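You operate a simulated robot arm through the tools that you are given. There is no shell and no other tool.

The job below is to be done with a simulated robot arm. You get a single attempt, and the scene is never put back.

JOB
Take the capped jar out of the store box and shake its powder down.
Fine: free the latch, stand the jar in the turntable's pocket, shut the box lid again, run the shaker till the powder stops sinking, then switch it off; leave the cap on.

It is judged by the outcome, as a careful person would: the job done as asked, and still so three seconds after it is handed in. It fails if anything else is knocked over, pushed out of place, dropped, spilled or broken. A push-on lid holds only when it is set on centred and level and pressed home; a screw cap is set on level and turned clockwise until tight.

ROBOT AND FRAMES
A 6-joint arm with a two-finger gripper, fixed in place. Base frame: the origin is on the floor under the middle of its stand, x ahead of it, y to its left, z up; the work surface is at about z = 86.8. Units: cm, rad, N and s.
It reaches about 163.7 cm from its shoulder. Its first joint turns from -2.897 to 2.897 rad. Payload 3.43 kg.
The TCP is the grasp point between the finger pads, 2 cm short of the fingertips. In the tool frame z runs along the fingers and y along their closing line. The gripper opens to 19 cm; its body begins 24.8 cm behind the TCP.
Orientation is that of the tool frame in the base frame, as a unit quaternion [w, x, y, z]. With the fingers straight down and closing along the base's y, the tool's x points along the base's -x, its y along +y and its z along -z.

CONTROLS
- The arm moves only by the tool nudge_tool. Its argument "steps" is one flat list of numbers, 7 for each row, row after row: the shift along the tool's x, y, z in cm, then the turn, a rotation vector about the tool's x, y, z in rad, then the gripper command, from -1 (shut) to 1 (fully open), values between in proportion. In form: [tx, ty, tz, wx, wy, wz, hand, tx, ty, tz, wx, wy, wz, hand, ...]. A call has 1 to 20 rows; each row is the pose to reach, as a shift and turn from the pose commanded when the call began, along the tool's axes at that moment. Rows are played at 5 a second. More than 5 cm and 0.15 rad between two rows, or a gripper value outside its range, and nothing of the call is played. A pose out of reach is approached as far as the arm can. The call stops where the force on the tool passes 90 N (or 10 N more than at its start, if that is more) or the arm is blocked; 0.2 s more then pass. The fingers move at their own pace (about 4.5 cm/s each) and stop on an object; they squeeze with about 26 N. The grip force told is the motor's: it shows also when the fingers shut on nothing. Time passes only in rows, and 0.2 s behind the last, so rows that repeat a pose let the fingers close. It gives the time, the measured TCP pose, the force on the tool (base axes), the opening and the grip force at its end, in the units of the frame above (readings bear some noise), with the torque about the TCP (base axes, N m) and any sound that the robot's microphone picked up, and new pictures: "pictures" is both (left out), scene, wrist or none.
- Cameras (640 x 400 px; columns grow to the right, rows downward): "scene" is fixed at [4.77, 50.16, 148.65]; the picture's right is [-0.41, -0.91, 0.00], its down [-0.47, 0.21, -0.86] and it looks along [0.78, -0.35, -0.52] (base axes); focal length 317 px, centre (320, 200). "wrist" rides on the gripper at [7, -0.8, -28.8] in the tool frame; the picture's right is [0.12, 0.99, 0.00], its down [-0.96, 0.12, -0.25] and it looks along [-0.25, 0.03, 0.97] (tool axes); focal length 261 px, centre (320, 200). There is no depth. A picture from a camera that has moved, and an enlarged one, comes with that camera's place and axes in the base frame and with its lens.
- raise_lower(by): slides the trunk up (or, below 0, down) by that many cm; the arm rides with it, the base frame stays. It gives what a move gives, with no picture.
- enlarge(camera, box): a new picture of the part [left, top, right, bottom] of that camera's present view, enlarged. No time passes.
- hand_in(): hands the job in; it is judged then, once.

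Places have to be worked out from the pictures, the camera data and where the tool is seen. Open the gripper and draw the arm clear of the work before you hand the job in, unless the task says otherwise.

The tools are called by a JSON object that holds its "method" and its "body". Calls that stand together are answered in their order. nudge_tool: Moves the arm, as the interface text tells. Its arguments: {"type":"object","properties":{"steps":{"type":"array","items":{"type":"number"}},"pictures":{"type":"string","enum":["both","scene","wrist","none"]}},"required":["steps"]} The other tools are called the same way: raise_lower (by) moves the trunk up or down; enlarge (camera, box) takes an enlarged picture of a part of a camera's view; hand_in () hands the job in.

At the start:

```text
time_s: 0.0
position: [72.04, -2.41, 125.54]
tool_rot: [0.0, 0.0, 1.0, 0.0]
wrist_force: [-0.5, -0.2, -0.3]
wrist_torque: [0.03, 0.04, 0.0]
gripper_width: 19.01
gripper_force: 0.0
trunk travel left (down, up): [-17.5, 6.5]
```

scene: 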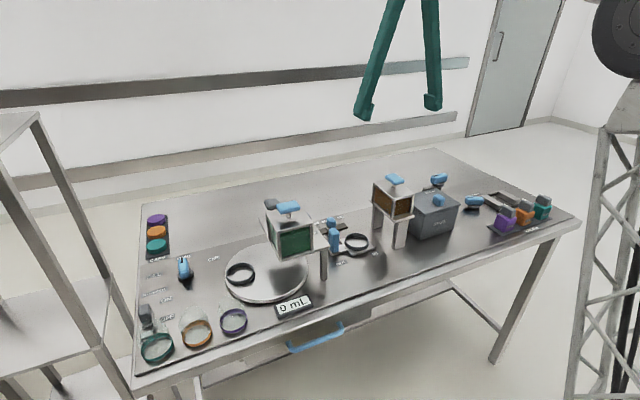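
wrist: 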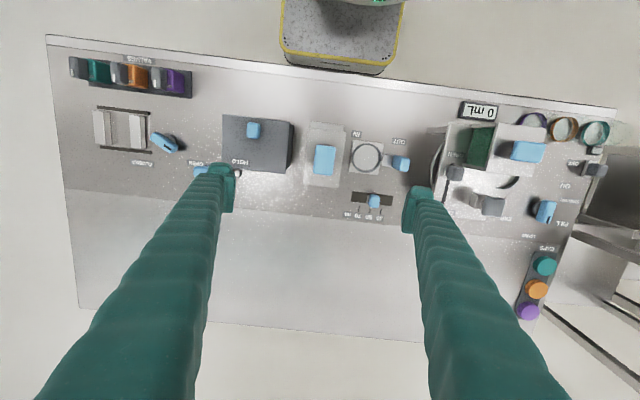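

I start by looking closely at the scene in enlarged pictures to identify the parts on the bench.

{"method": "enlarge", "body": {"camera": "scene", "box": [340, 140, 580, 290]}}

{"method": "enlarge", "body": {"camera": "scene", "box": [130, 190, 370, 370]}}

{"method": "enlarge", "body": {"camera": "wrist", "box": [40, 30, 320, 205]}}

{"method": "enlarge", "body": {"camera": "wrist", "box": [300, 80, 620, 280]}}

```text
2.67 times, centred on (460, 215) of scene
camera zoom: at [4.77, 50.16, 148.65], right [-0.41, -0.91, 0.0], down [-0.47, 0.21, -0.86], along [0.78, -0.35, -0.52], focal length 846 px, centre (-53, 160)
```

zoom: 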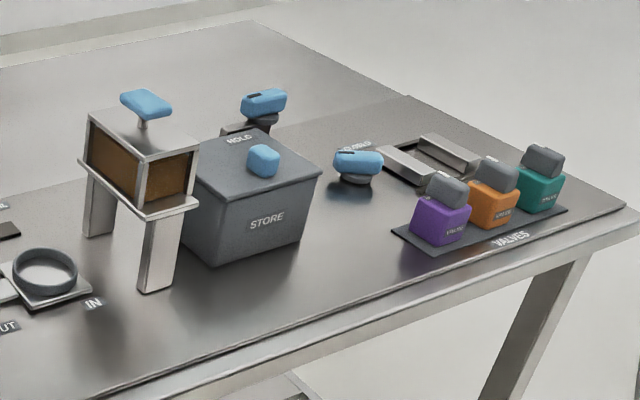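

```text
2.22 times, centred on (250, 280) of scene
camera zoom: at [4.77, 50.16, 148.65], right [-0.41, -0.91, 0.0], down [-0.47, 0.21, -0.86], along [0.78, -0.35, -0.52], focal length 705 px, centre (476, 22)
```

zoom: 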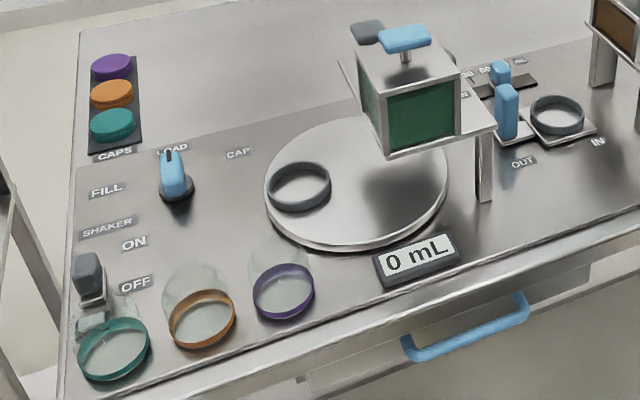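

```text
2.29 times, centred on (180, 118) of wrist
camera zoom: at [65.0, -3.33, 154.41], right [-0.12, 0.99, 0.0], down [0.96, 0.12, 0.25], along [0.25, 0.03, -0.97], focal length 596 px, centre (640, 389)
```

zoom: 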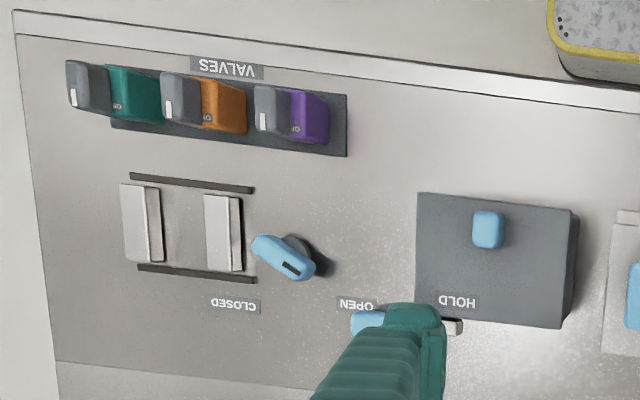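

```text
2.00 times, centred on (460, 180) of wrist
camera zoom: at [65.0, -3.33, 154.41], right [-0.12, 0.99, 0.0], down [0.96, 0.12, 0.25], along [0.25, 0.03, -0.97], focal length 521 px, centre (40, 240)
```

zoom: 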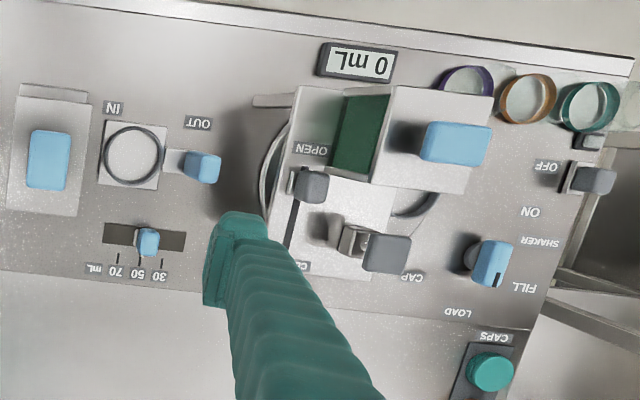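

The box lid appears to be at about x 64–74, y −24.5 to −10, top z≈96, knob near (66.2,−17.4,97.7). I move the open gripper high above the box so the wrist camera sees it between the fingers.

{"method": "nudge_tool", "body": {"steps": [0, -4, 0, 0, 0, 0, 1, 0, -8, 0, 0, 0, 0, 1, 0, -12, 0, 0, 0, 0, 1, 0, -15, 0, 0, 0, 0, 1]}}

```text
time_s: 1.0
position: [72.03, -17.59, 125.58]
tool_rot: [0.0, -0.001, 1.0, 0.001]
wrist_force: [-0.1, 1.8, 1.1]
wrist_torque: [-0.12, 0.02, -0.01]
gripper_width: 18.99
gripper_force: 0.0
trunk travel left (down, up): [-17.5, 6.5]
camera wrist: at [65.11, -18.5, 154.38], right [-0.12, 0.99, 0.0], down [0.96, 0.12, 0.25], along [0.25, 0.03, -0.97], focal length 261 px, centre (320, 200)
```

scene: 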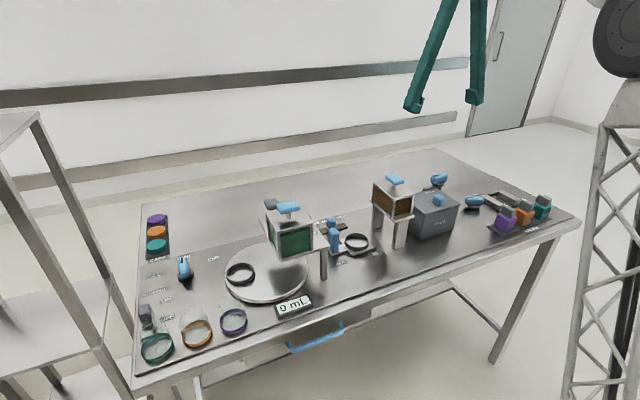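
wrist: 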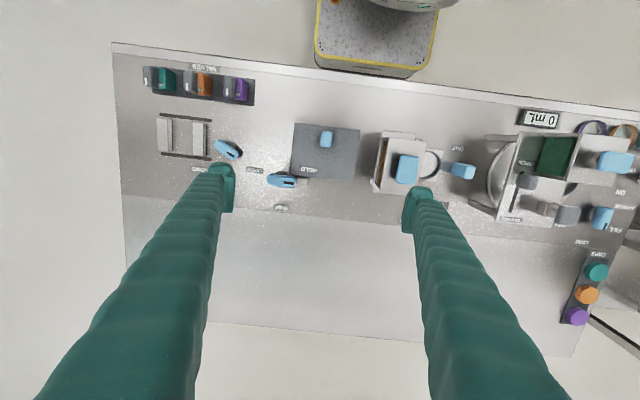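

{"method": "enlarge", "body": {"camera": "wrist", "box": [230, 110, 390, 220]}}

{"method": "enlarge", "body": {"camera": "scene", "box": [390, 160, 490, 250]}}

{"method": "enlarge", "body": {"camera": "wrist", "box": [460, 100, 640, 220]}}

```text
3.64 times, centred on (310, 165) of wrist
camera zoom: at [65.11, -18.5, 154.38], right [-0.12, 0.99, 0.0], down [0.96, 0.12, 0.25], along [0.25, 0.03, -0.97], focal length 948 px, centre (356, 327)
```

zoom: 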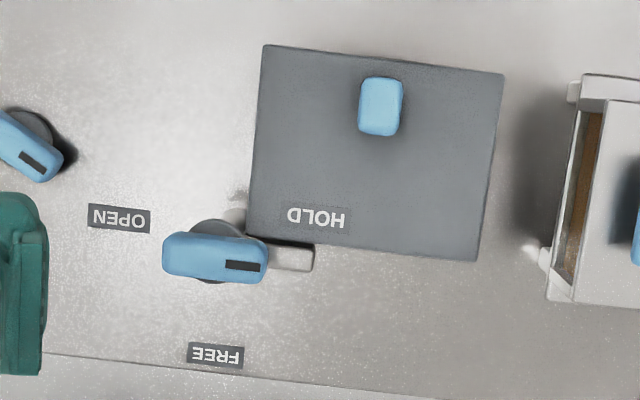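

```text
4.44 times, centred on (440, 205) of scene
camera zoom: at [4.77, 50.16, 148.65], right [-0.41, -0.91, 0.0], down [-0.47, 0.21, -0.86], along [0.78, -0.35, -0.52], focal length 1410 px, centre (-213, 178)
```

zoom: 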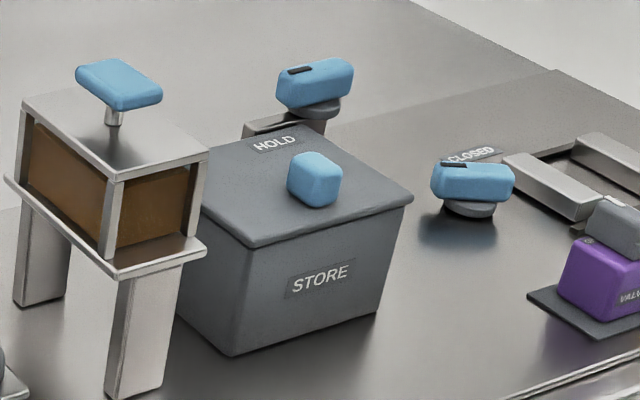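

```text
3.33 times, centred on (550, 160) of wrist
camera zoom: at [65.11, -18.5, 154.38], right [-0.12, 0.99, 0.0], down [0.96, 0.12, 0.25], along [0.25, 0.03, -0.97], focal length 869 px, centre (-447, 333)
```

zoom: 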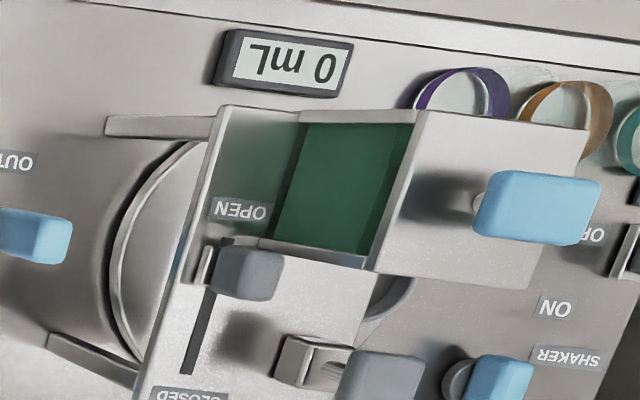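

The latch is a rotary lever near (76,−25.6,~98.8) pointing at HOLD; FREE lies 90° clockwise (seen from above). I turn the tool 90° and come down above it to see it closely, fingers set to straddle its narrow width.

{"method": "nudge_tool", "body": {"steps": [-0.36, -0.75, 1.09, 0, 0, -0.1428, 0.2, -0.73, -1.49, 2.18, 0, 0, -0.2856, 0.0, -1.09, -2.24, 3.27, 0, 0, -0.4284, -0.2, -1.45, -2.98, 4.36, 0, 0, -0.5712, -0.26, -1.82, -3.73, 5.45, 0, 0, -0.714, -0.26, -2.18, -4.47, 6.55, 0, 0, -0.8568, -0.26, -2.55, -5.22, 7.64, 0, 0, -0.9996, -0.26, -2.91, -5.96, 8.73, 0, 0, -1.1424, -0.26, -3.27, -6.71, 9.82, 0, 0, -1.2852, -0.26, -3.64, -7.45, 10.9, 0, 0, -1.428, -0.26, -4, -8.2, 12, 0, 0, -1.5708, -0.26]}}

```text
time_s: 3.4
position: [75.97, -25.65, 113.69]
tool_rot: [-0.001, 0.708, -0.706, 0.0]
wrist_force: [-0.2, -0.2, -0.5]
wrist_torque: [-0.03, 0.01, 0.01]
gripper_width: 7.01
gripper_force: 0.0
trunk travel left (down, up): [-17.5, 6.5]
camera wrist: at [76.85, -32.75, 142.42], right [-0.99, -0.12, 0.0], down [-0.12, 0.96, 0.25], along [-0.03, 0.25, -0.97], focal length 261 px, centre (320, 200)
```

scene: 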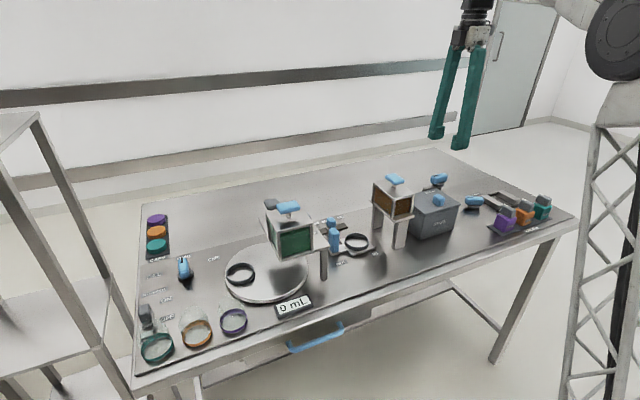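
wrist: 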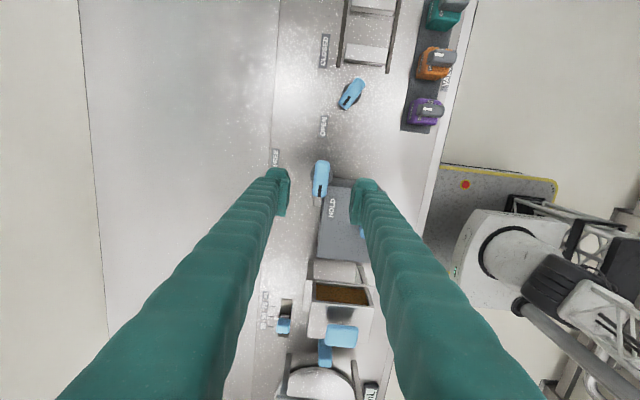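

The tool is rotated; I zoom in on the latch between the fingers to fix its place.

{"method": "enlarge", "body": {"camera": "wrist", "box": [260, 140, 400, 230]}}

```text
4.44 times, centred on (330, 185) of wrist
camera zoom: at [76.85, -32.75, 142.42], right [-0.99, -0.12, 0.0], down [-0.12, 0.96, 0.25], along [-0.03, 0.25, -0.97], focal length 1158 px, centre (276, 267)
```

zoom: 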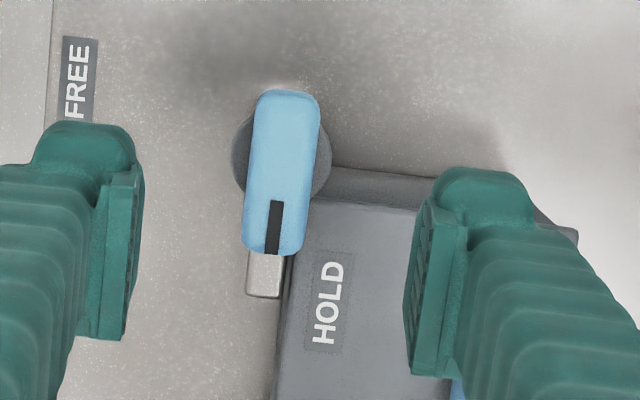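

Knob centre is about (75.8,−25.4), spanning z≈97.4–100, with fingertips to stay above the lid (z≈96). I go down to TCP z≈99.4 with the fingers open around it.

{"method": "nudge_tool", "body": {"steps": [-0.25, 0.17, 4, 0, 0, 0, -0.26, -0.25, 0.17, 8, 0, 0, 0, -0.26, -0.25, 0.17, 11.5, 0, 0, 0, -0.26, -0.25, 0.17, 14.3, 0, 0, 0, -0.26]}}

```text
time_s: 4.4
position: [75.95, -25.36, 99.49]
tool_rot: [0.001, 0.707, -0.707, 0.0]
wrist_force: [0.0, -0.9, 1.4]
wrist_torque: [0.0, -0.04, 0.03]
gripper_width: 7.02
gripper_force: 0.0
trunk travel left (down, up): [-17.5, 6.5]
camera wrist: at [76.8, -32.38, 128.31], right [-0.99, -0.12, 0.0], down [-0.12, 0.96, 0.25], along [-0.03, 0.25, -0.97], focal length 261 px, centre (320, 200)
```

scene: 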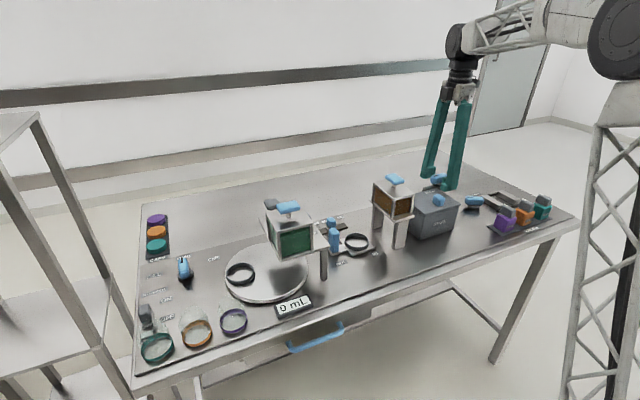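
wrist: 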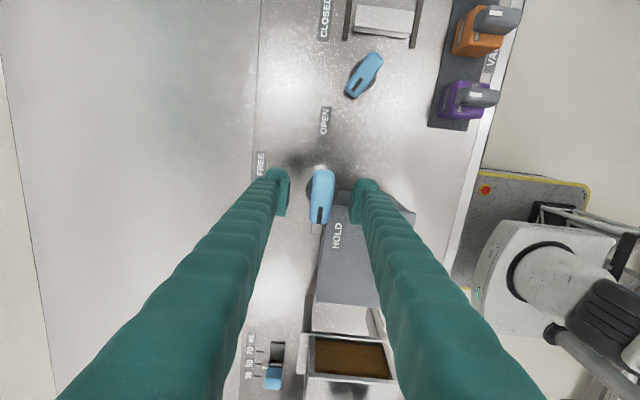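

{"method": "enlarge", "body": {"camera": "scene", "box": [390, 140, 510, 220]}}

{"method": "enlarge", "body": {"camera": "wrist", "box": [250, 140, 410, 240]}}

```text
5.00 times, centred on (450, 180) of scene
camera zoom: at [4.77, 50.16, 148.65], right [-0.41, -0.91, 0.0], down [-0.47, 0.21, -0.86], along [0.78, -0.35, -0.52], focal length 1587 px, centre (-330, 300)
```

zoom: 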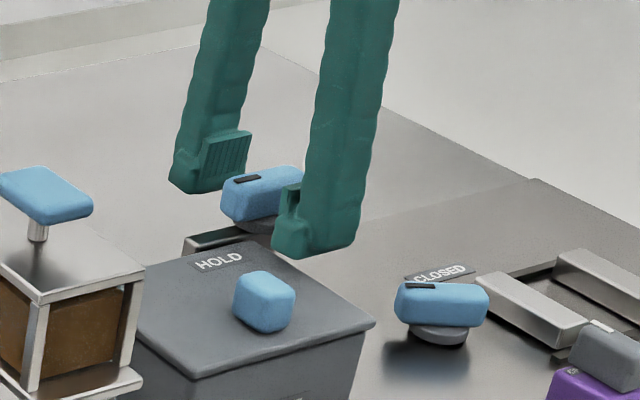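

```text
4.00 times, centred on (330, 190) of wrist
camera zoom: at [76.8, -32.38, 128.31], right [-0.99, -0.12, 0.0], down [-0.12, 0.96, 0.25], along [-0.03, 0.25, -0.97], focal length 1043 px, centre (280, 240)
```

zoom: 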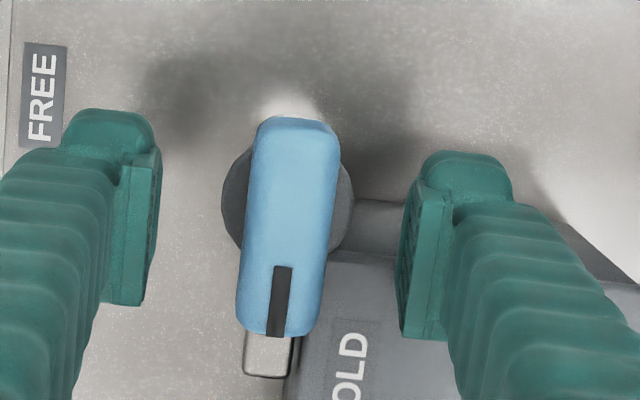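

The knob sits centred between the pads. I close on it.

{"method": "nudge_tool", "body": {"steps": [0, 0.12, 0, 0, 0, 0, -0.5, 0, 0.12, 0, 0, 0, 0, -1, 0, 0.12, 0, 0, 0, 0, -1, 0, 0.12, 0, 0, 0, 0, -1], "pictures": "wrist"}}

```text
time_s: 5.4
position: [75.66, -25.36, 100.06]
tool_rot: [-0.001, 0.707, -0.707, 0.004]
wrist_force: [2.3, -2.2, 76.4]
wrist_torque: [-0.38, 1.12, -0.02]
gripper_width: 2.36
gripper_force: 36.9
trunk travel left (down, up): [-17.5, 6.5]
camera wrist: at [76.41, -32.35, 128.9], right [-0.99, -0.12, -0.01], down [-0.12, 0.96, 0.24], along [-0.02, 0.24, -0.97], focal length 261 px, centre (320, 200)
```

wrist: 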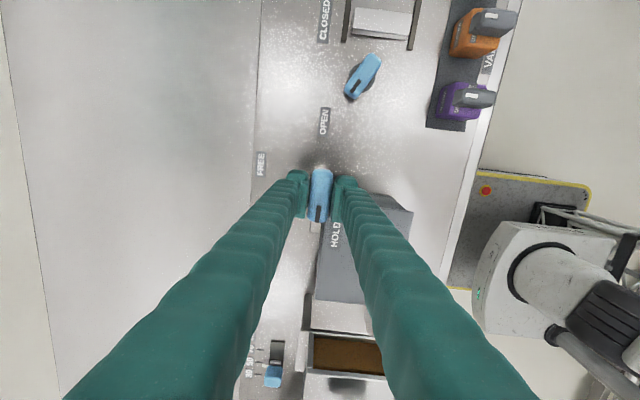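

Closing pressed the fingertips up against the disc beneath the knob (76 N upward). I reopen, go up a bit and grip again higher.

{"method": "nudge_tool", "body": {"steps": [0, 0, 0, 0, 0, 0, -0.5, 0, 0, -0.4, 0, 0, 0, -0.5, 0, 0, -0.8, 0, 0, 0, -0.5, 0, 0, -0.8, 0, 0, 0, -0.5], "pictures": "wrist"}}

{"method": "enlarge", "body": {"camera": "scene", "box": [390, 140, 510, 220]}}

```text
time_s: 5.8
position: [75.83, -25.5, 99.52]
tool_rot: [-0.001, 0.707, -0.707, 0.003]
wrist_force: [-0.1, -1.1, -0.5]
wrist_torque: [0.02, 0.01, 0.0]
gripper_width: 4.74
gripper_force: 0.0
trunk travel left (down, up): [-17.5, 6.5]
stopped in row 2: the force on the tool passed its limit at 93 N (the readings are from after the stop); the commanded pose is now the measured one
camera wrist: at [76.67, -32.45, 128.36], right [-0.99, -0.12, 0.0], down [-0.12, 0.96, 0.24], along [-0.02, 0.24, -0.97], focal length 261 px, centre (320, 200)
```

wrist: 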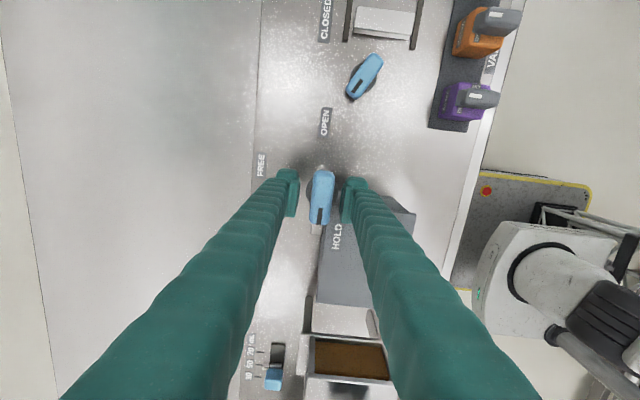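

```text
5.00 times, centred on (450, 180) of scene
camera zoom: at [4.77, 50.16, 148.65], right [-0.41, -0.91, 0.0], down [-0.47, 0.21, -0.86], along [0.78, -0.35, -0.52], focal length 1587 px, centre (-330, 300)
```

zoom: 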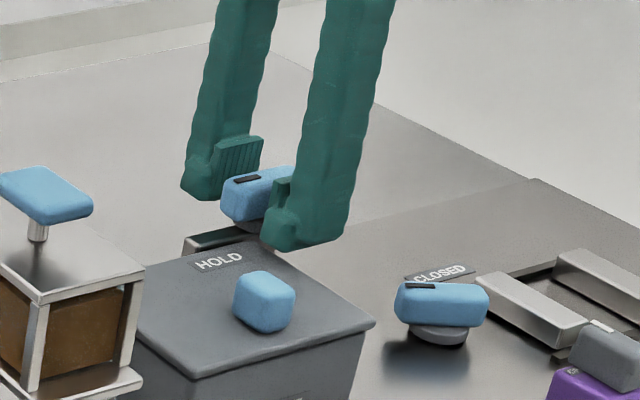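

The arm is free again (forces near zero) and nothing has moved. I raise 0.8 cm and close again.

{"method": "nudge_tool", "body": {"steps": [0, 0.05, -0.8, 0, 0, 0, -0.5, 0, 0.05, -0.8, 0, 0, 0, -0.5, 0, 0.05, -0.8, 0, 0, 0, -0.6, 0, 0.05, -0.8, 0, 0, 0, -0.7, 0, 0.05, -0.8, 0, 0, 0, -0.75, 0, 0.05, -0.8, 0, 0, 0, -0.8], "pictures": "wrist"}}

```text
time_s: 7.2
position: [75.69, -25.34, 100.4]
tool_rot: [-0.001, 0.707, -0.707, 0.002]
wrist_force: [-9.9, 1.7, -3.2]
wrist_torque: [0.09, 0.09, -0.03]
gripper_width: 2.34
gripper_force: 27.2
trunk travel left (down, up): [-17.5, 6.5]
camera wrist: at [76.5, -32.43, 129.31], right [-0.99, -0.12, 0.0], down [-0.12, 0.96, 0.24], along [-0.02, 0.24, -0.97], focal length 261 px, centre (320, 200)
```

wrist: 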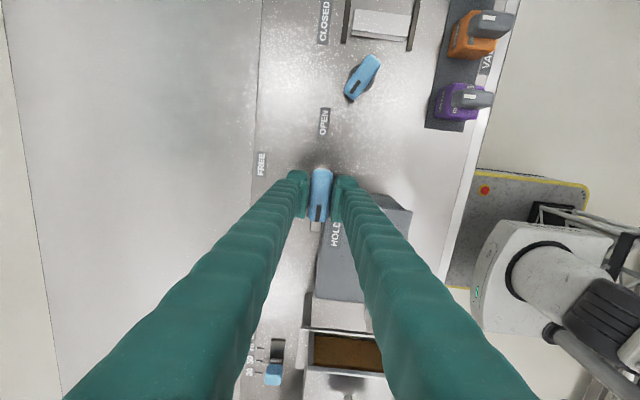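

Grip is good with only ~10 N sideways. I now turn clockwise (from above) a first part and watch the forces.

{"method": "nudge_tool", "body": {"steps": [0, 0.1, 0, 0, 0, 0, -0.8, 0, 0.1, 0, 0, 0, 0.1, -0.8, 0, 0.1, 0, 0, 0, 0.2, -0.8, 0, 0.1, 0, 0, 0, 0.3, -0.8, 0, 0.1, 0, 0, 0, 0.4, -0.8], "pictures": "wrist"}}

```text
time_s: 8.4
position: [75.83, -25.36, 100.38]
tool_rot: [0.002, -0.552, 0.834, -0.003]
wrist_force: [4.5, -6.3, -6.5]
wrist_torque: [-0.48, 0.16, 0.04]
gripper_width: 2.29
gripper_force: 44.8
trunk travel left (down, up): [-17.5, 6.5]
camera wrist: at [73.76, -32.22, 129.3], right [-0.96, 0.28, -0.01], down [0.27, 0.93, 0.25], along [0.08, 0.24, -0.97], focal length 261 px, centre (320, 200)
```

wrist: 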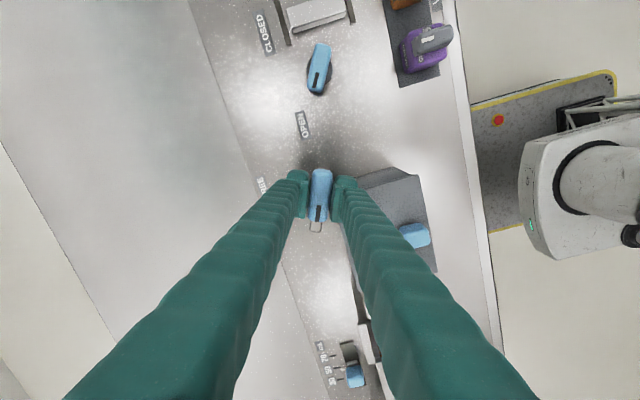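

The lever and its bar turn with the tool, forces small. I continue to the full 90°.

{"method": "nudge_tool", "body": {"steps": [0, 0, 0, 0, 0, 0.12, -0.8, 0, 0, 0, 0, 0, 0.24, -0.8, 0, 0, 0, 0, 0, 0.36, -0.8, 0, 0, 0, 0, 0, 0.48, -0.8, 0, 0, 0, 0, 0, 0.6, -0.8, 0, 0, 0, 0, 0, 0.72, -0.8, 0, 0, 0, 0, 0, 0.84, -0.8, 0, 0, 0, 0, 0, 0.96, -0.8, 0, 0, 0, 0, 0, 1.06, -0.8, 0, 0, 0, 0, 0, 1.16, -0.8]}}

```text
time_s: 10.6
position: [75.92, -25.81, 100.57]
tool_rot: [0.003, -0.004, 1.0, -0.002]
wrist_force: [41.3, -33.1, -5.6]
wrist_torque: [-0.23, -0.23, 0.04]
gripper_width: 2.32
gripper_force: 44.9
trunk travel left (down, up): [-17.5, 6.5]
camera wrist: at [68.73, -26.63, 129.28], right [-0.13, 0.99, 0.0], down [0.96, 0.12, 0.25], along [0.25, 0.03, -0.97], focal length 261 px, centre (320, 200)
```

scene: 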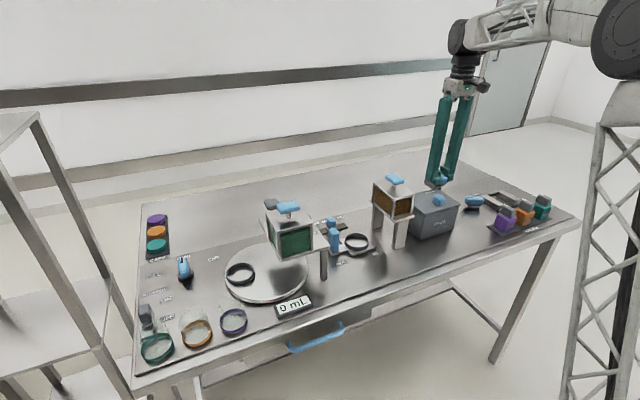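
wrist: 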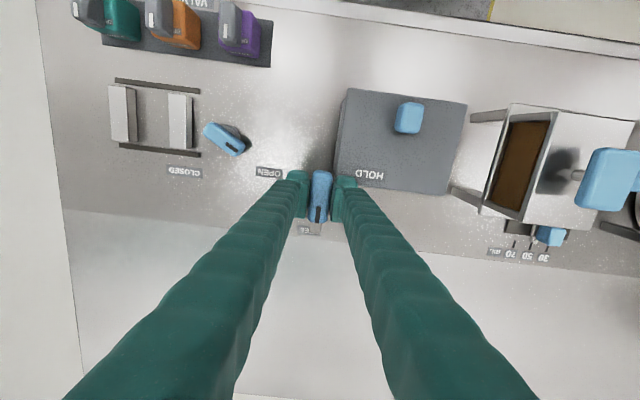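

The lever has turned the full 90° and points at FREE; some side load has built up. I relieve it, turn a touch further to be sure of the stop, and look.

{"method": "nudge_tool", "body": {"steps": [-0.15, -0.3, 0, 0, 0, 0, -0.8, -0.2, -0.4, 0, 0, 0, 0.05, -0.8, -0.2, -0.4, 0, 0, 0, 0.08, -0.8, -0.2, -0.4, 0, 0, 0, 0.08, -0.8], "pictures": "wrist"}}

{"method": "enlarge", "body": {"camera": "wrist", "box": [250, 140, 410, 240]}}

```text
time_s: 11.6
position: [75.8, -25.84, 100.47]
tool_rot: [0.002, 0.034, 0.999, 0.0]
wrist_force: [10.0, -9.1, -13.6]
wrist_torque: [-0.07, 0.01, 1.37]
gripper_width: 2.39
gripper_force: 45.0
trunk travel left (down, up): [-17.5, 6.5]
camera wrist: at [68.73, -26.17, 129.32], right [-0.05, 1.0, 0.0], down [0.97, 0.05, 0.25], along [0.25, 0.01, -0.97], focal length 261 px, centre (320, 200)
```

wrist: 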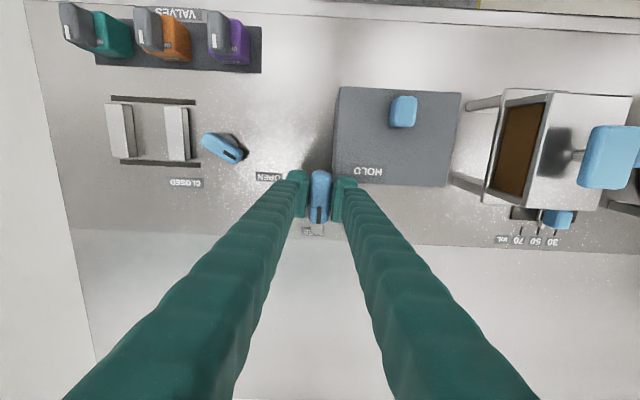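

```text
4.00 times, centred on (330, 190) of wrist
camera zoom: at [68.73, -26.17, 129.32], right [-0.05, 1.0, 0.0], down [0.97, 0.05, 0.25], along [0.25, 0.01, -0.97], focal length 1043 px, centre (280, 240)
```

zoom: 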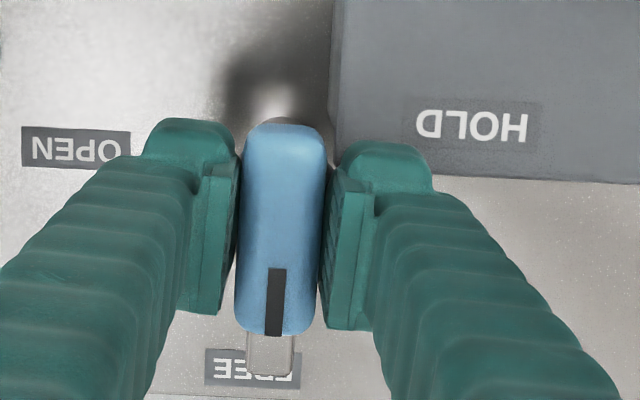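

The stop is reached (1.4 N m resisting) with pointer and bar over FREE. I open and rise clear, undoing the small extra turn.

{"method": "nudge_tool", "body": {"steps": [0, 0, 0, 0, 0, 0, -0.6, 0, 0, 0, 0, 0, 0, -0.45, 0, 0, -2, 0, 0, 0, -0.45, 0, 0, -5, 0, 0, -0.03, -0.45, 0, 0, -9, 0, 0, -0.07, -0.45, 0, 0, -12, 0, 0, -0.07, -0.45]}}

{"method": "enlarge", "body": {"camera": "wrist", "box": [250, 100, 490, 250]}}

```text
time_s: 13.0
position: [75.89, -25.97, 112.49]
tool_rot: [0.002, -0.002, 1.0, -0.001]
wrist_force: [0.2, 0.2, 0.7]
wrist_torque: [0.01, 0.04, -0.03]
gripper_width: 5.23
gripper_force: 0.1
trunk travel left (down, up): [-17.5, 6.5]
camera wrist: at [68.7, -26.78, 141.22], right [-0.12, 0.99, 0.0], down [0.96, 0.12, 0.25], along [0.25, 0.03, -0.97], focal length 261 px, centre (320, 200)
```

scene: 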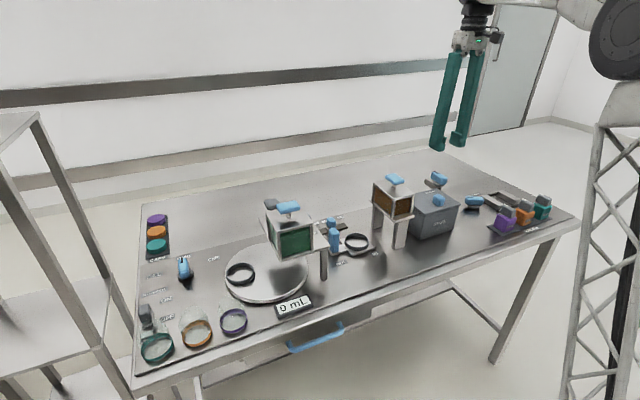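
wrist: 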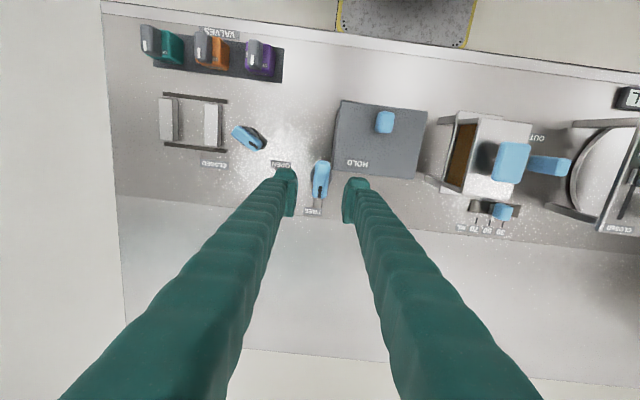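

```text
2.67 times, centred on (370, 175) of wrist
camera zoom: at [68.7, -26.78, 141.22], right [-0.12, 0.99, 0.0], down [0.96, 0.12, 0.25], along [0.25, 0.03, -0.97], focal length 695 px, centre (187, 267)
```

zoom: 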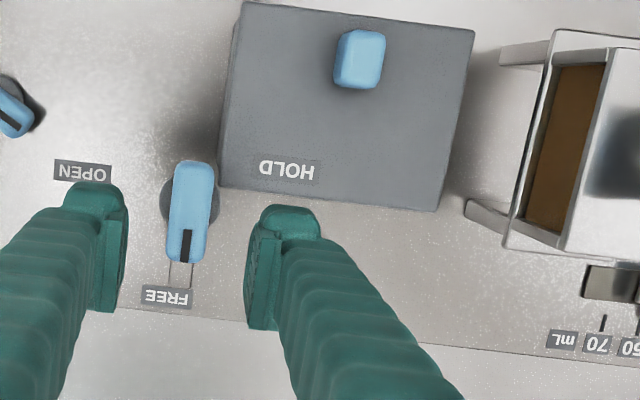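

The latch is in FREE. The lid knob computes to about (65.9,−16.8), z up to ~98.7. I move above it with the fingers closing along y.

{"method": "nudge_tool", "body": {"steps": [2.5, 2.3, 0, 0, 0, 0, -0.3, 5, 4.6, 0, 0, 0, 0, -0.3, 7.5, 6.9, 1.5, 0, 0, 0, -0.3, 10, 9.15, 3, 0, 0, 0, -0.3, 10, 9.15, 5, 0, 0, 0, -0.3]}}

{"method": "enlarge", "body": {"camera": "wrist", "box": [230, 120, 410, 240]}}

{"method": "enlarge", "body": {"camera": "scene", "box": [390, 140, 510, 220]}}

```text
time_s: 14.2
position: [65.73, -16.73, 107.64]
tool_rot: [0.003, -0.001, 1.0, -0.001]
wrist_force: [-0.3, 0.6, 0.8]
wrist_torque: [-0.01, -0.06, -0.01]
gripper_width: 6.66
gripper_force: 0.0
trunk travel left (down, up): [-17.5, 6.5]
camera wrist: at [58.55, -17.53, 136.34], right [-0.12, 0.99, 0.0], down [0.96, 0.12, 0.25], along [0.25, 0.03, -0.97], focal length 261 px, centre (320, 200)
```

scene: 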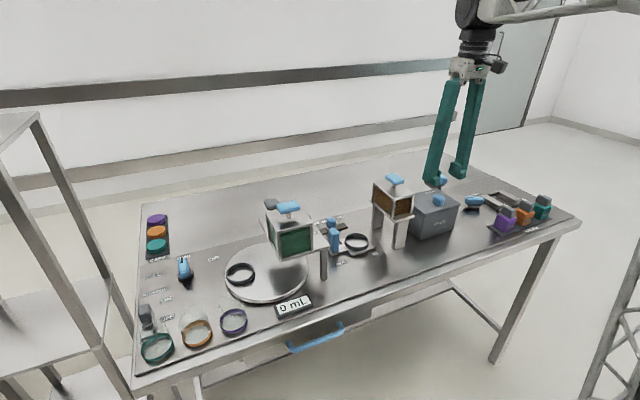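
wrist: 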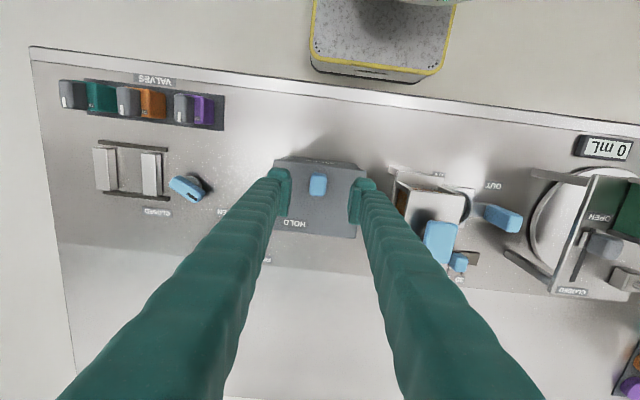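

```text
3.33 times, centred on (320, 180) of wrist
camera zoom: at [58.55, -17.53, 136.34], right [-0.12, 0.99, 0.0], down [0.96, 0.12, 0.25], along [0.25, 0.03, -0.97], focal length 869 px, centre (320, 267)
```

zoom: 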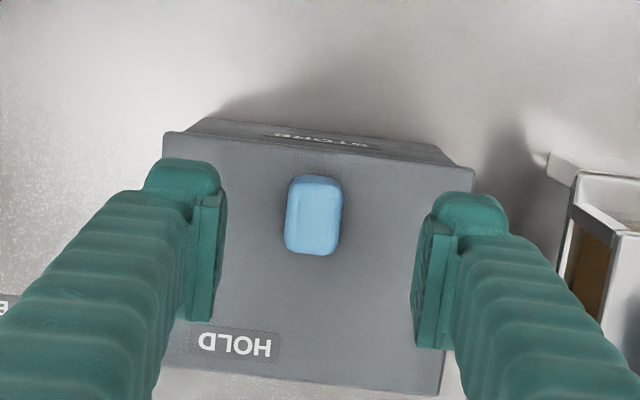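

```text
5.00 times, centred on (450, 180) of scene
camera zoom: at [4.77, 50.16, 148.65], right [-0.41, -0.91, 0.0], down [-0.47, 0.21, -0.86], along [0.78, -0.35, -0.52], focal length 1587 px, centre (-330, 300)
```

zoom: 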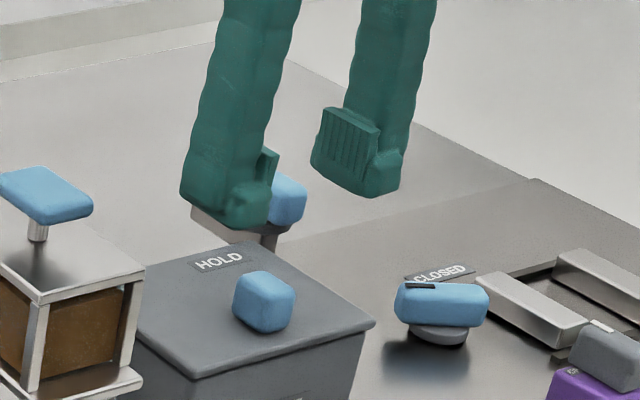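

Knob centre refined to (66.0,−16.9). I go down to TCP z≈98.7 around the knob and then close softly.

{"method": "nudge_tool", "body": {"steps": [-0.24, -0.14, 3, 0, 0, 0, -0.3, -0.24, -0.14, 6, 0, 0, 0, -0.3, -0.24, -0.14, 8, 0, 0, 0, -0.3, -0.24, -0.14, 8.9, 0, 0, 0, -0.3, -0.24, -0.14, 8.9, 0, 0, 0, -0.45, -0.24, -0.14, 8.9, 0, 0, 0, -0.6, -0.24, -0.14, 8.9, 0, 0, 0, -0.7, -0.24, -0.14, 8.9, 0, 0, 0, -0.8]}}

{"method": "enlarge", "body": {"camera": "scene", "box": [390, 140, 510, 220]}}

```text
time_s: 16.0
position: [65.95, -16.8, 98.84]
tool_rot: [0.006, 0.0, 1.0, -0.001]
wrist_force: [3.5, 21.2, 88.1]
wrist_torque: [2.25, 0.23, 0.04]
gripper_width: 2.93
gripper_force: 27.7
trunk travel left (down, up): [-17.5, 6.5]
camera wrist: at [58.72, -17.49, 127.7], right [-0.12, 0.99, -0.01], down [0.96, 0.12, 0.26], along [0.26, 0.03, -0.97], focal length 261 px, centre (320, 200)
```

scene: 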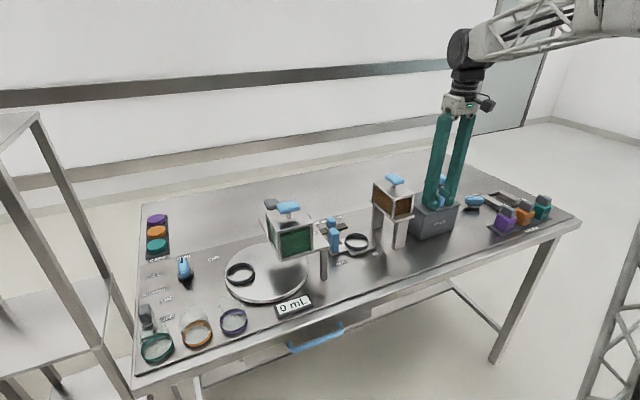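
wrist: 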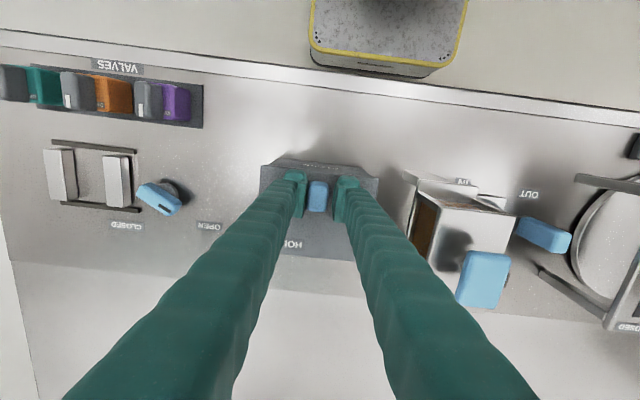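

```text
5.00 times, centred on (450, 180) of scene
camera zoom: at [4.77, 50.16, 148.65], right [-0.41, -0.91, 0.0], down [-0.47, 0.21, -0.86], along [0.78, -0.35, -0.52], focal length 1587 px, centre (-330, 300)
```

zoom: 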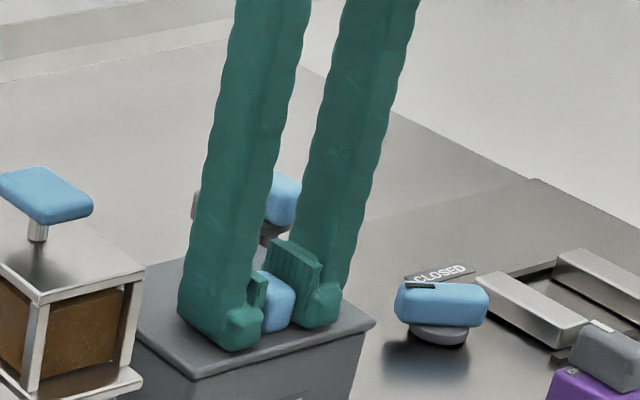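

The fingertips are pressing on the lid (88 N). I raise at once while loosening, then regrip about 0.9 cm higher.

{"method": "nudge_tool", "body": {"steps": [0, 0, -0.3, 0, 0, 0, -0.78, 0, 0, -0.6, 0, 0, 0, -0.65, 0, 0, -0.9, 0, 0, 0, -0.6, 0, 0, -0.9, 0, 0, 0, -0.6], "pictures": "none"}}

```text
time_s: 17.0
position: [66.18, -16.79, 99.23]
tool_rot: [0.002, -0.001, 1.0, 0.0]
wrist_force: [-0.6, -0.3, -0.1]
wrist_torque: [0.08, -0.05, 0.0]
gripper_width: 3.79
gripper_force: 0.1
trunk travel left (down, up): [-17.5, 6.5]
```

Free again at z≈99.2. I close on the knob here.

{"method": "nudge_tool", "body": {"steps": [0, 0, 0, 0, 0, 0, -0.7, 0, 0, 0, 0, 0, 0, -0.8, 0, 0, 0, 0, 0, 0, -0.85], "pictures": "none"}}

```text
time_s: 17.8
position: [66.11, -16.98, 99.31]
tool_rot: [0.003, 0.0, 1.0, -0.001]
wrist_force: [-0.9, -9.4, -9.5]
wrist_torque: [-0.07, 0.01, 0.01]
gripper_width: 2.3
gripper_force: 38.1
trunk travel left (down, up): [-17.5, 6.5]
```

Gripped the knob. I test with a gentle 0.6 cm lift to see how the lid moves.

{"method": "nudge_tool", "body": {"steps": [0, -0.1, -0.2, 0, 0, 0, -0.85, 0, -0.1, -0.4, 0, 0, 0, -0.85, 0, -0.1, -0.6, 0, 0, 0, -0.85], "pictures": "none"}}

{"method": "enlarge", "body": {"camera": "scene", "box": [390, 140, 510, 220]}}

```text
time_s: 18.6
position: [66.28, -16.94, 99.78]
tool_rot: [0.001, 0.0, 1.0, -0.001]
wrist_force: [-2.7, -15.5, -44.2]
wrist_torque: [-0.03, 0.04, -0.02]
gripper_width: 2.29
gripper_force: 45.1
trunk travel left (down, up): [-17.5, 6.5]
```

```text
5.00 times, centred on (450, 180) of scene
camera zoom: at [4.77, 50.16, 148.65], right [-0.41, -0.91, 0.0], down [-0.47, 0.21, -0.86], along [0.78, -0.35, -0.52], focal length 1587 px, centre (-330, 300)
```

zoom: 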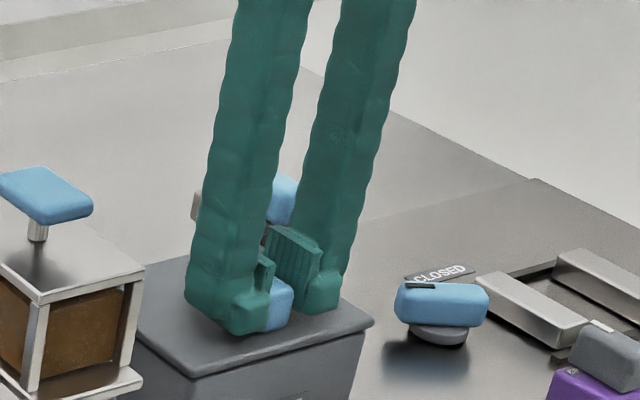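

Lifting just loads up to 44 N with no motion, so the lid isn't a lift lid; the bar had blocked the far side, suggesting it slides away (+x). I ease down and try a small slide.

{"method": "nudge_tool", "body": {"steps": [0, 0, 0.3, 0, 0, 0, -0.85, 0, 0, 0.5, 0, 0, 0, -0.85, -0.4, 0, 0.5, 0, 0, 0, -0.85, -0.8, 0, 0.5, 0, 0, 0, -0.85, -1.2, 0, 0.5, 0, 0, 0, -0.85], "pictures": "none"}}

{"method": "enlarge", "body": {"camera": "scene", "box": [390, 140, 510, 220]}}

```text
time_s: 19.8
position: [67.34, -16.88, 99.88]
tool_rot: [0.004, -0.001, 1.0, -0.001]
wrist_force: [0.7, -16.6, 21.9]
wrist_torque: [-0.09, -0.06, -0.04]
gripper_width: 2.31
gripper_force: 45.4
trunk travel left (down, up): [-17.5, 6.5]
```

```text
5.00 times, centred on (450, 180) of scene
camera zoom: at [4.77, 50.16, 148.65], right [-0.41, -0.91, 0.0], down [-0.47, 0.21, -0.86], along [0.78, -0.35, -0.52], focal length 1587 px, centre (-330, 300)
```

zoom: 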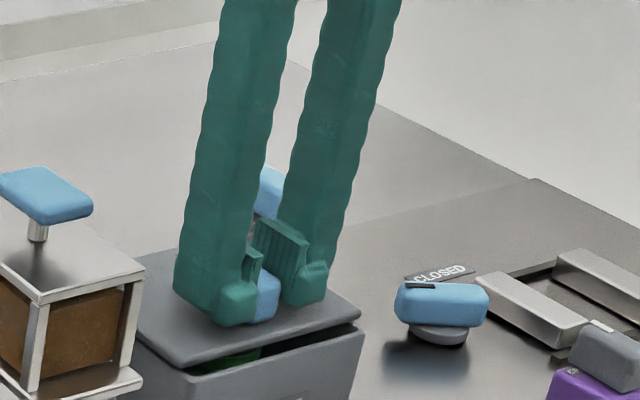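

The lid has shifted and a gap with something green inside is visible. I look closer.

{"method": "enlarge", "body": {"camera": "scene", "box": [405, 175, 475, 245]}}

{"method": "enlarge", "body": {"camera": "wrist", "box": [230, 120, 410, 240]}}

```text
5.71 times, centred on (440, 210) of scene
camera zoom: at [4.77, 50.16, 148.65], right [-0.41, -0.91, 0.0], down [-0.47, 0.21, -0.86], along [0.78, -0.35, -0.52], focal length 1814 px, centre (-366, 143)
```

zoom: 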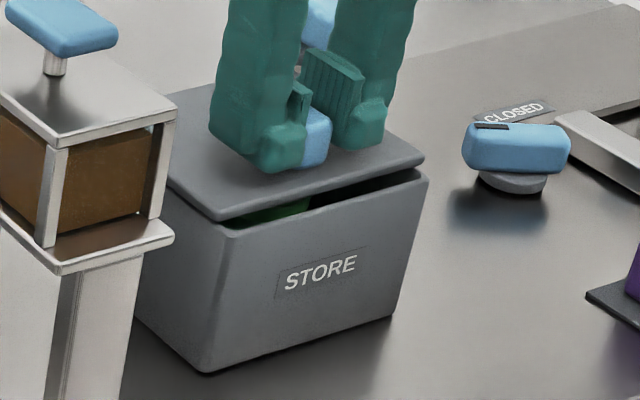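

```text
3.33 times, centred on (320, 180) of wrist
camera zoom: at [60.1, -17.8, 128.55], right [-0.12, 0.99, 0.0], down [0.96, 0.12, 0.26], along [0.25, 0.03, -0.97], focal length 869 px, centre (320, 267)
```

zoom: 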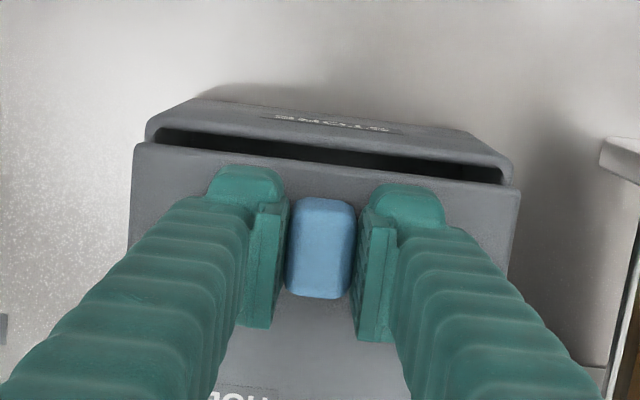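

It slides away along +x with almost no friction. I ease the downward load and slide further in 1 cm rows.

{"method": "nudge_tool", "body": {"steps": [-0.5, 0, -0.2, 0, 0, 0, -0.85, -1.5, 0, -0.25, 0, 0, 0, -0.85, -2.5, 0, -0.25, 0, 0, 0, -0.85, -3.5, 0, -0.25, 0, 0, 0, -0.85, -4.5, 0, -0.25, 0, 0, 0, -0.85]}}

{"method": "enlarge", "body": {"camera": "scene", "box": [405, 175, 475, 245]}}

```text
time_s: 21.0
position: [71.84, -17.0, 99.79]
tool_rot: [0.003, 0.0, 1.0, -0.001]
wrist_force: [-0.2, -26.8, -2.9]
wrist_torque: [-0.21, -0.21, -0.02]
gripper_width: 2.28
gripper_force: 44.8
trunk travel left (down, up): [-17.5, 6.5]
camera wrist: at [64.77, -17.79, 128.58], right [-0.12, 0.99, 0.0], down [0.96, 0.12, 0.25], along [0.25, 0.03, -0.97], focal length 261 px, centre (320, 200)
```

scene: 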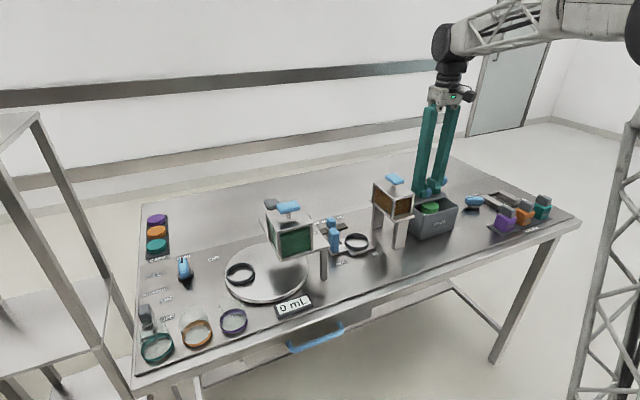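
wrist: 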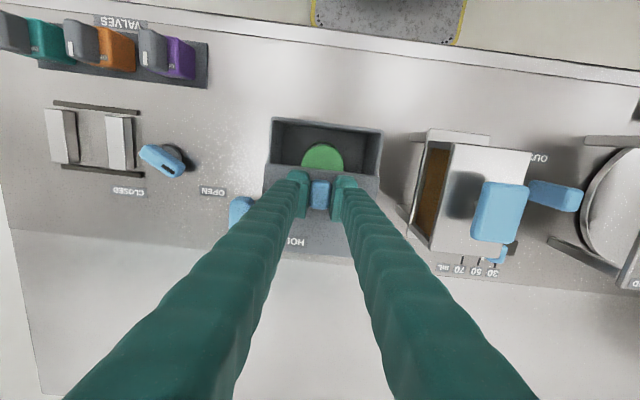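

```text
5.71 times, centred on (440, 210) of scene
camera zoom: at [4.77, 50.16, 148.65], right [-0.41, -0.91, 0.0], down [-0.47, 0.21, -0.86], along [0.78, -0.35, -0.52], focal length 1814 px, centre (-366, 143)
```

zoom: 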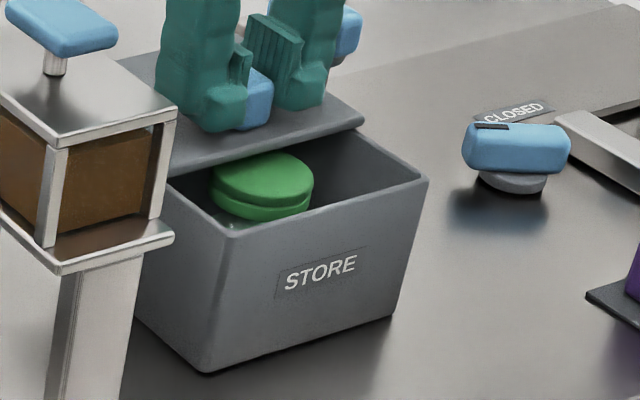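

Jar with a green cap is inside. I continue sliding, correcting the sideways load slightly.

{"method": "nudge_tool", "body": {"steps": [-1, -0.2, 0, 0, 0, 0, -0.85, -2, -0.25, 0, 0, 0, 0, -0.85, -3, -0.25, 0, 0, 0, 0, -0.85, -4, -0.25, 0, 0, 0, 0, -0.85, -4.8, -0.25, 0, 0, 0, 0, -0.85]}}

{"method": "enlarge", "body": {"camera": "scene", "box": [405, 165, 485, 245]}}

```text
time_s: 22.2
position: [76.45, -16.97, 99.99]
tool_rot: [0.001, 0.0, 1.0, -0.001]
wrist_force: [-41.5, 0.9, -17.9]
wrist_torque: [0.02, 0.41, -0.04]
gripper_width: 2.34
gripper_force: 45.0
trunk travel left (down, up): [-17.5, 6.5]
camera wrist: at [69.39, -17.86, 128.71], right [-0.12, 0.99, 0.0], down [0.96, 0.12, 0.25], along [0.25, 0.03, -0.97], focal length 261 px, centre (320, 200)
```

scene: 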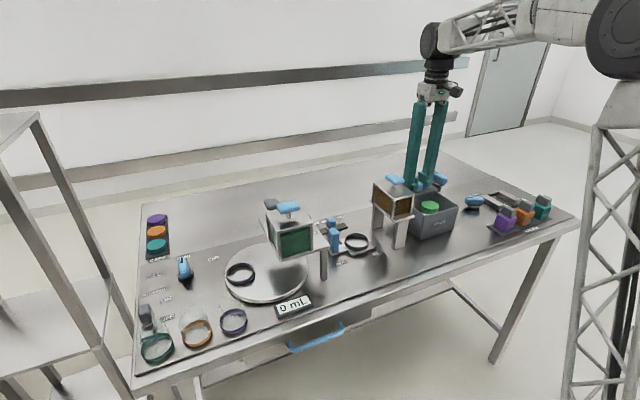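
wrist: 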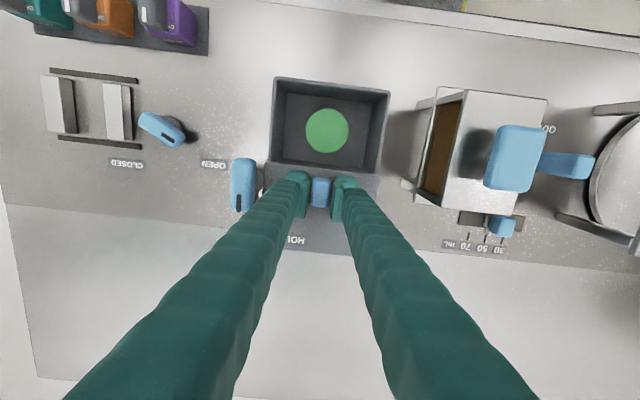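

```text
5.00 times, centred on (445, 205) of scene
camera zoom: at [4.77, 50.16, 148.65], right [-0.41, -0.91, 0.0], down [-0.47, 0.21, -0.86], along [0.78, -0.35, -0.52], focal length 1587 px, centre (-305, 175)
```

zoom: 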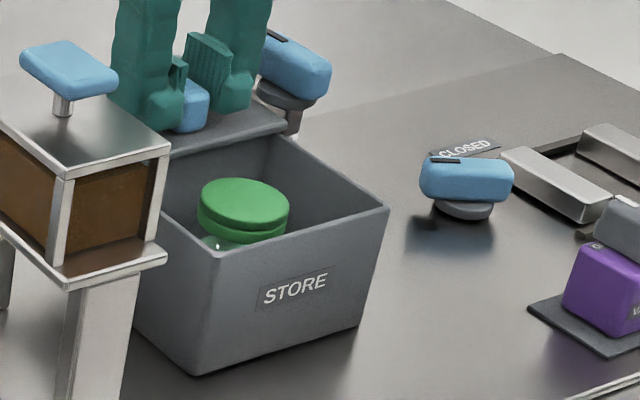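

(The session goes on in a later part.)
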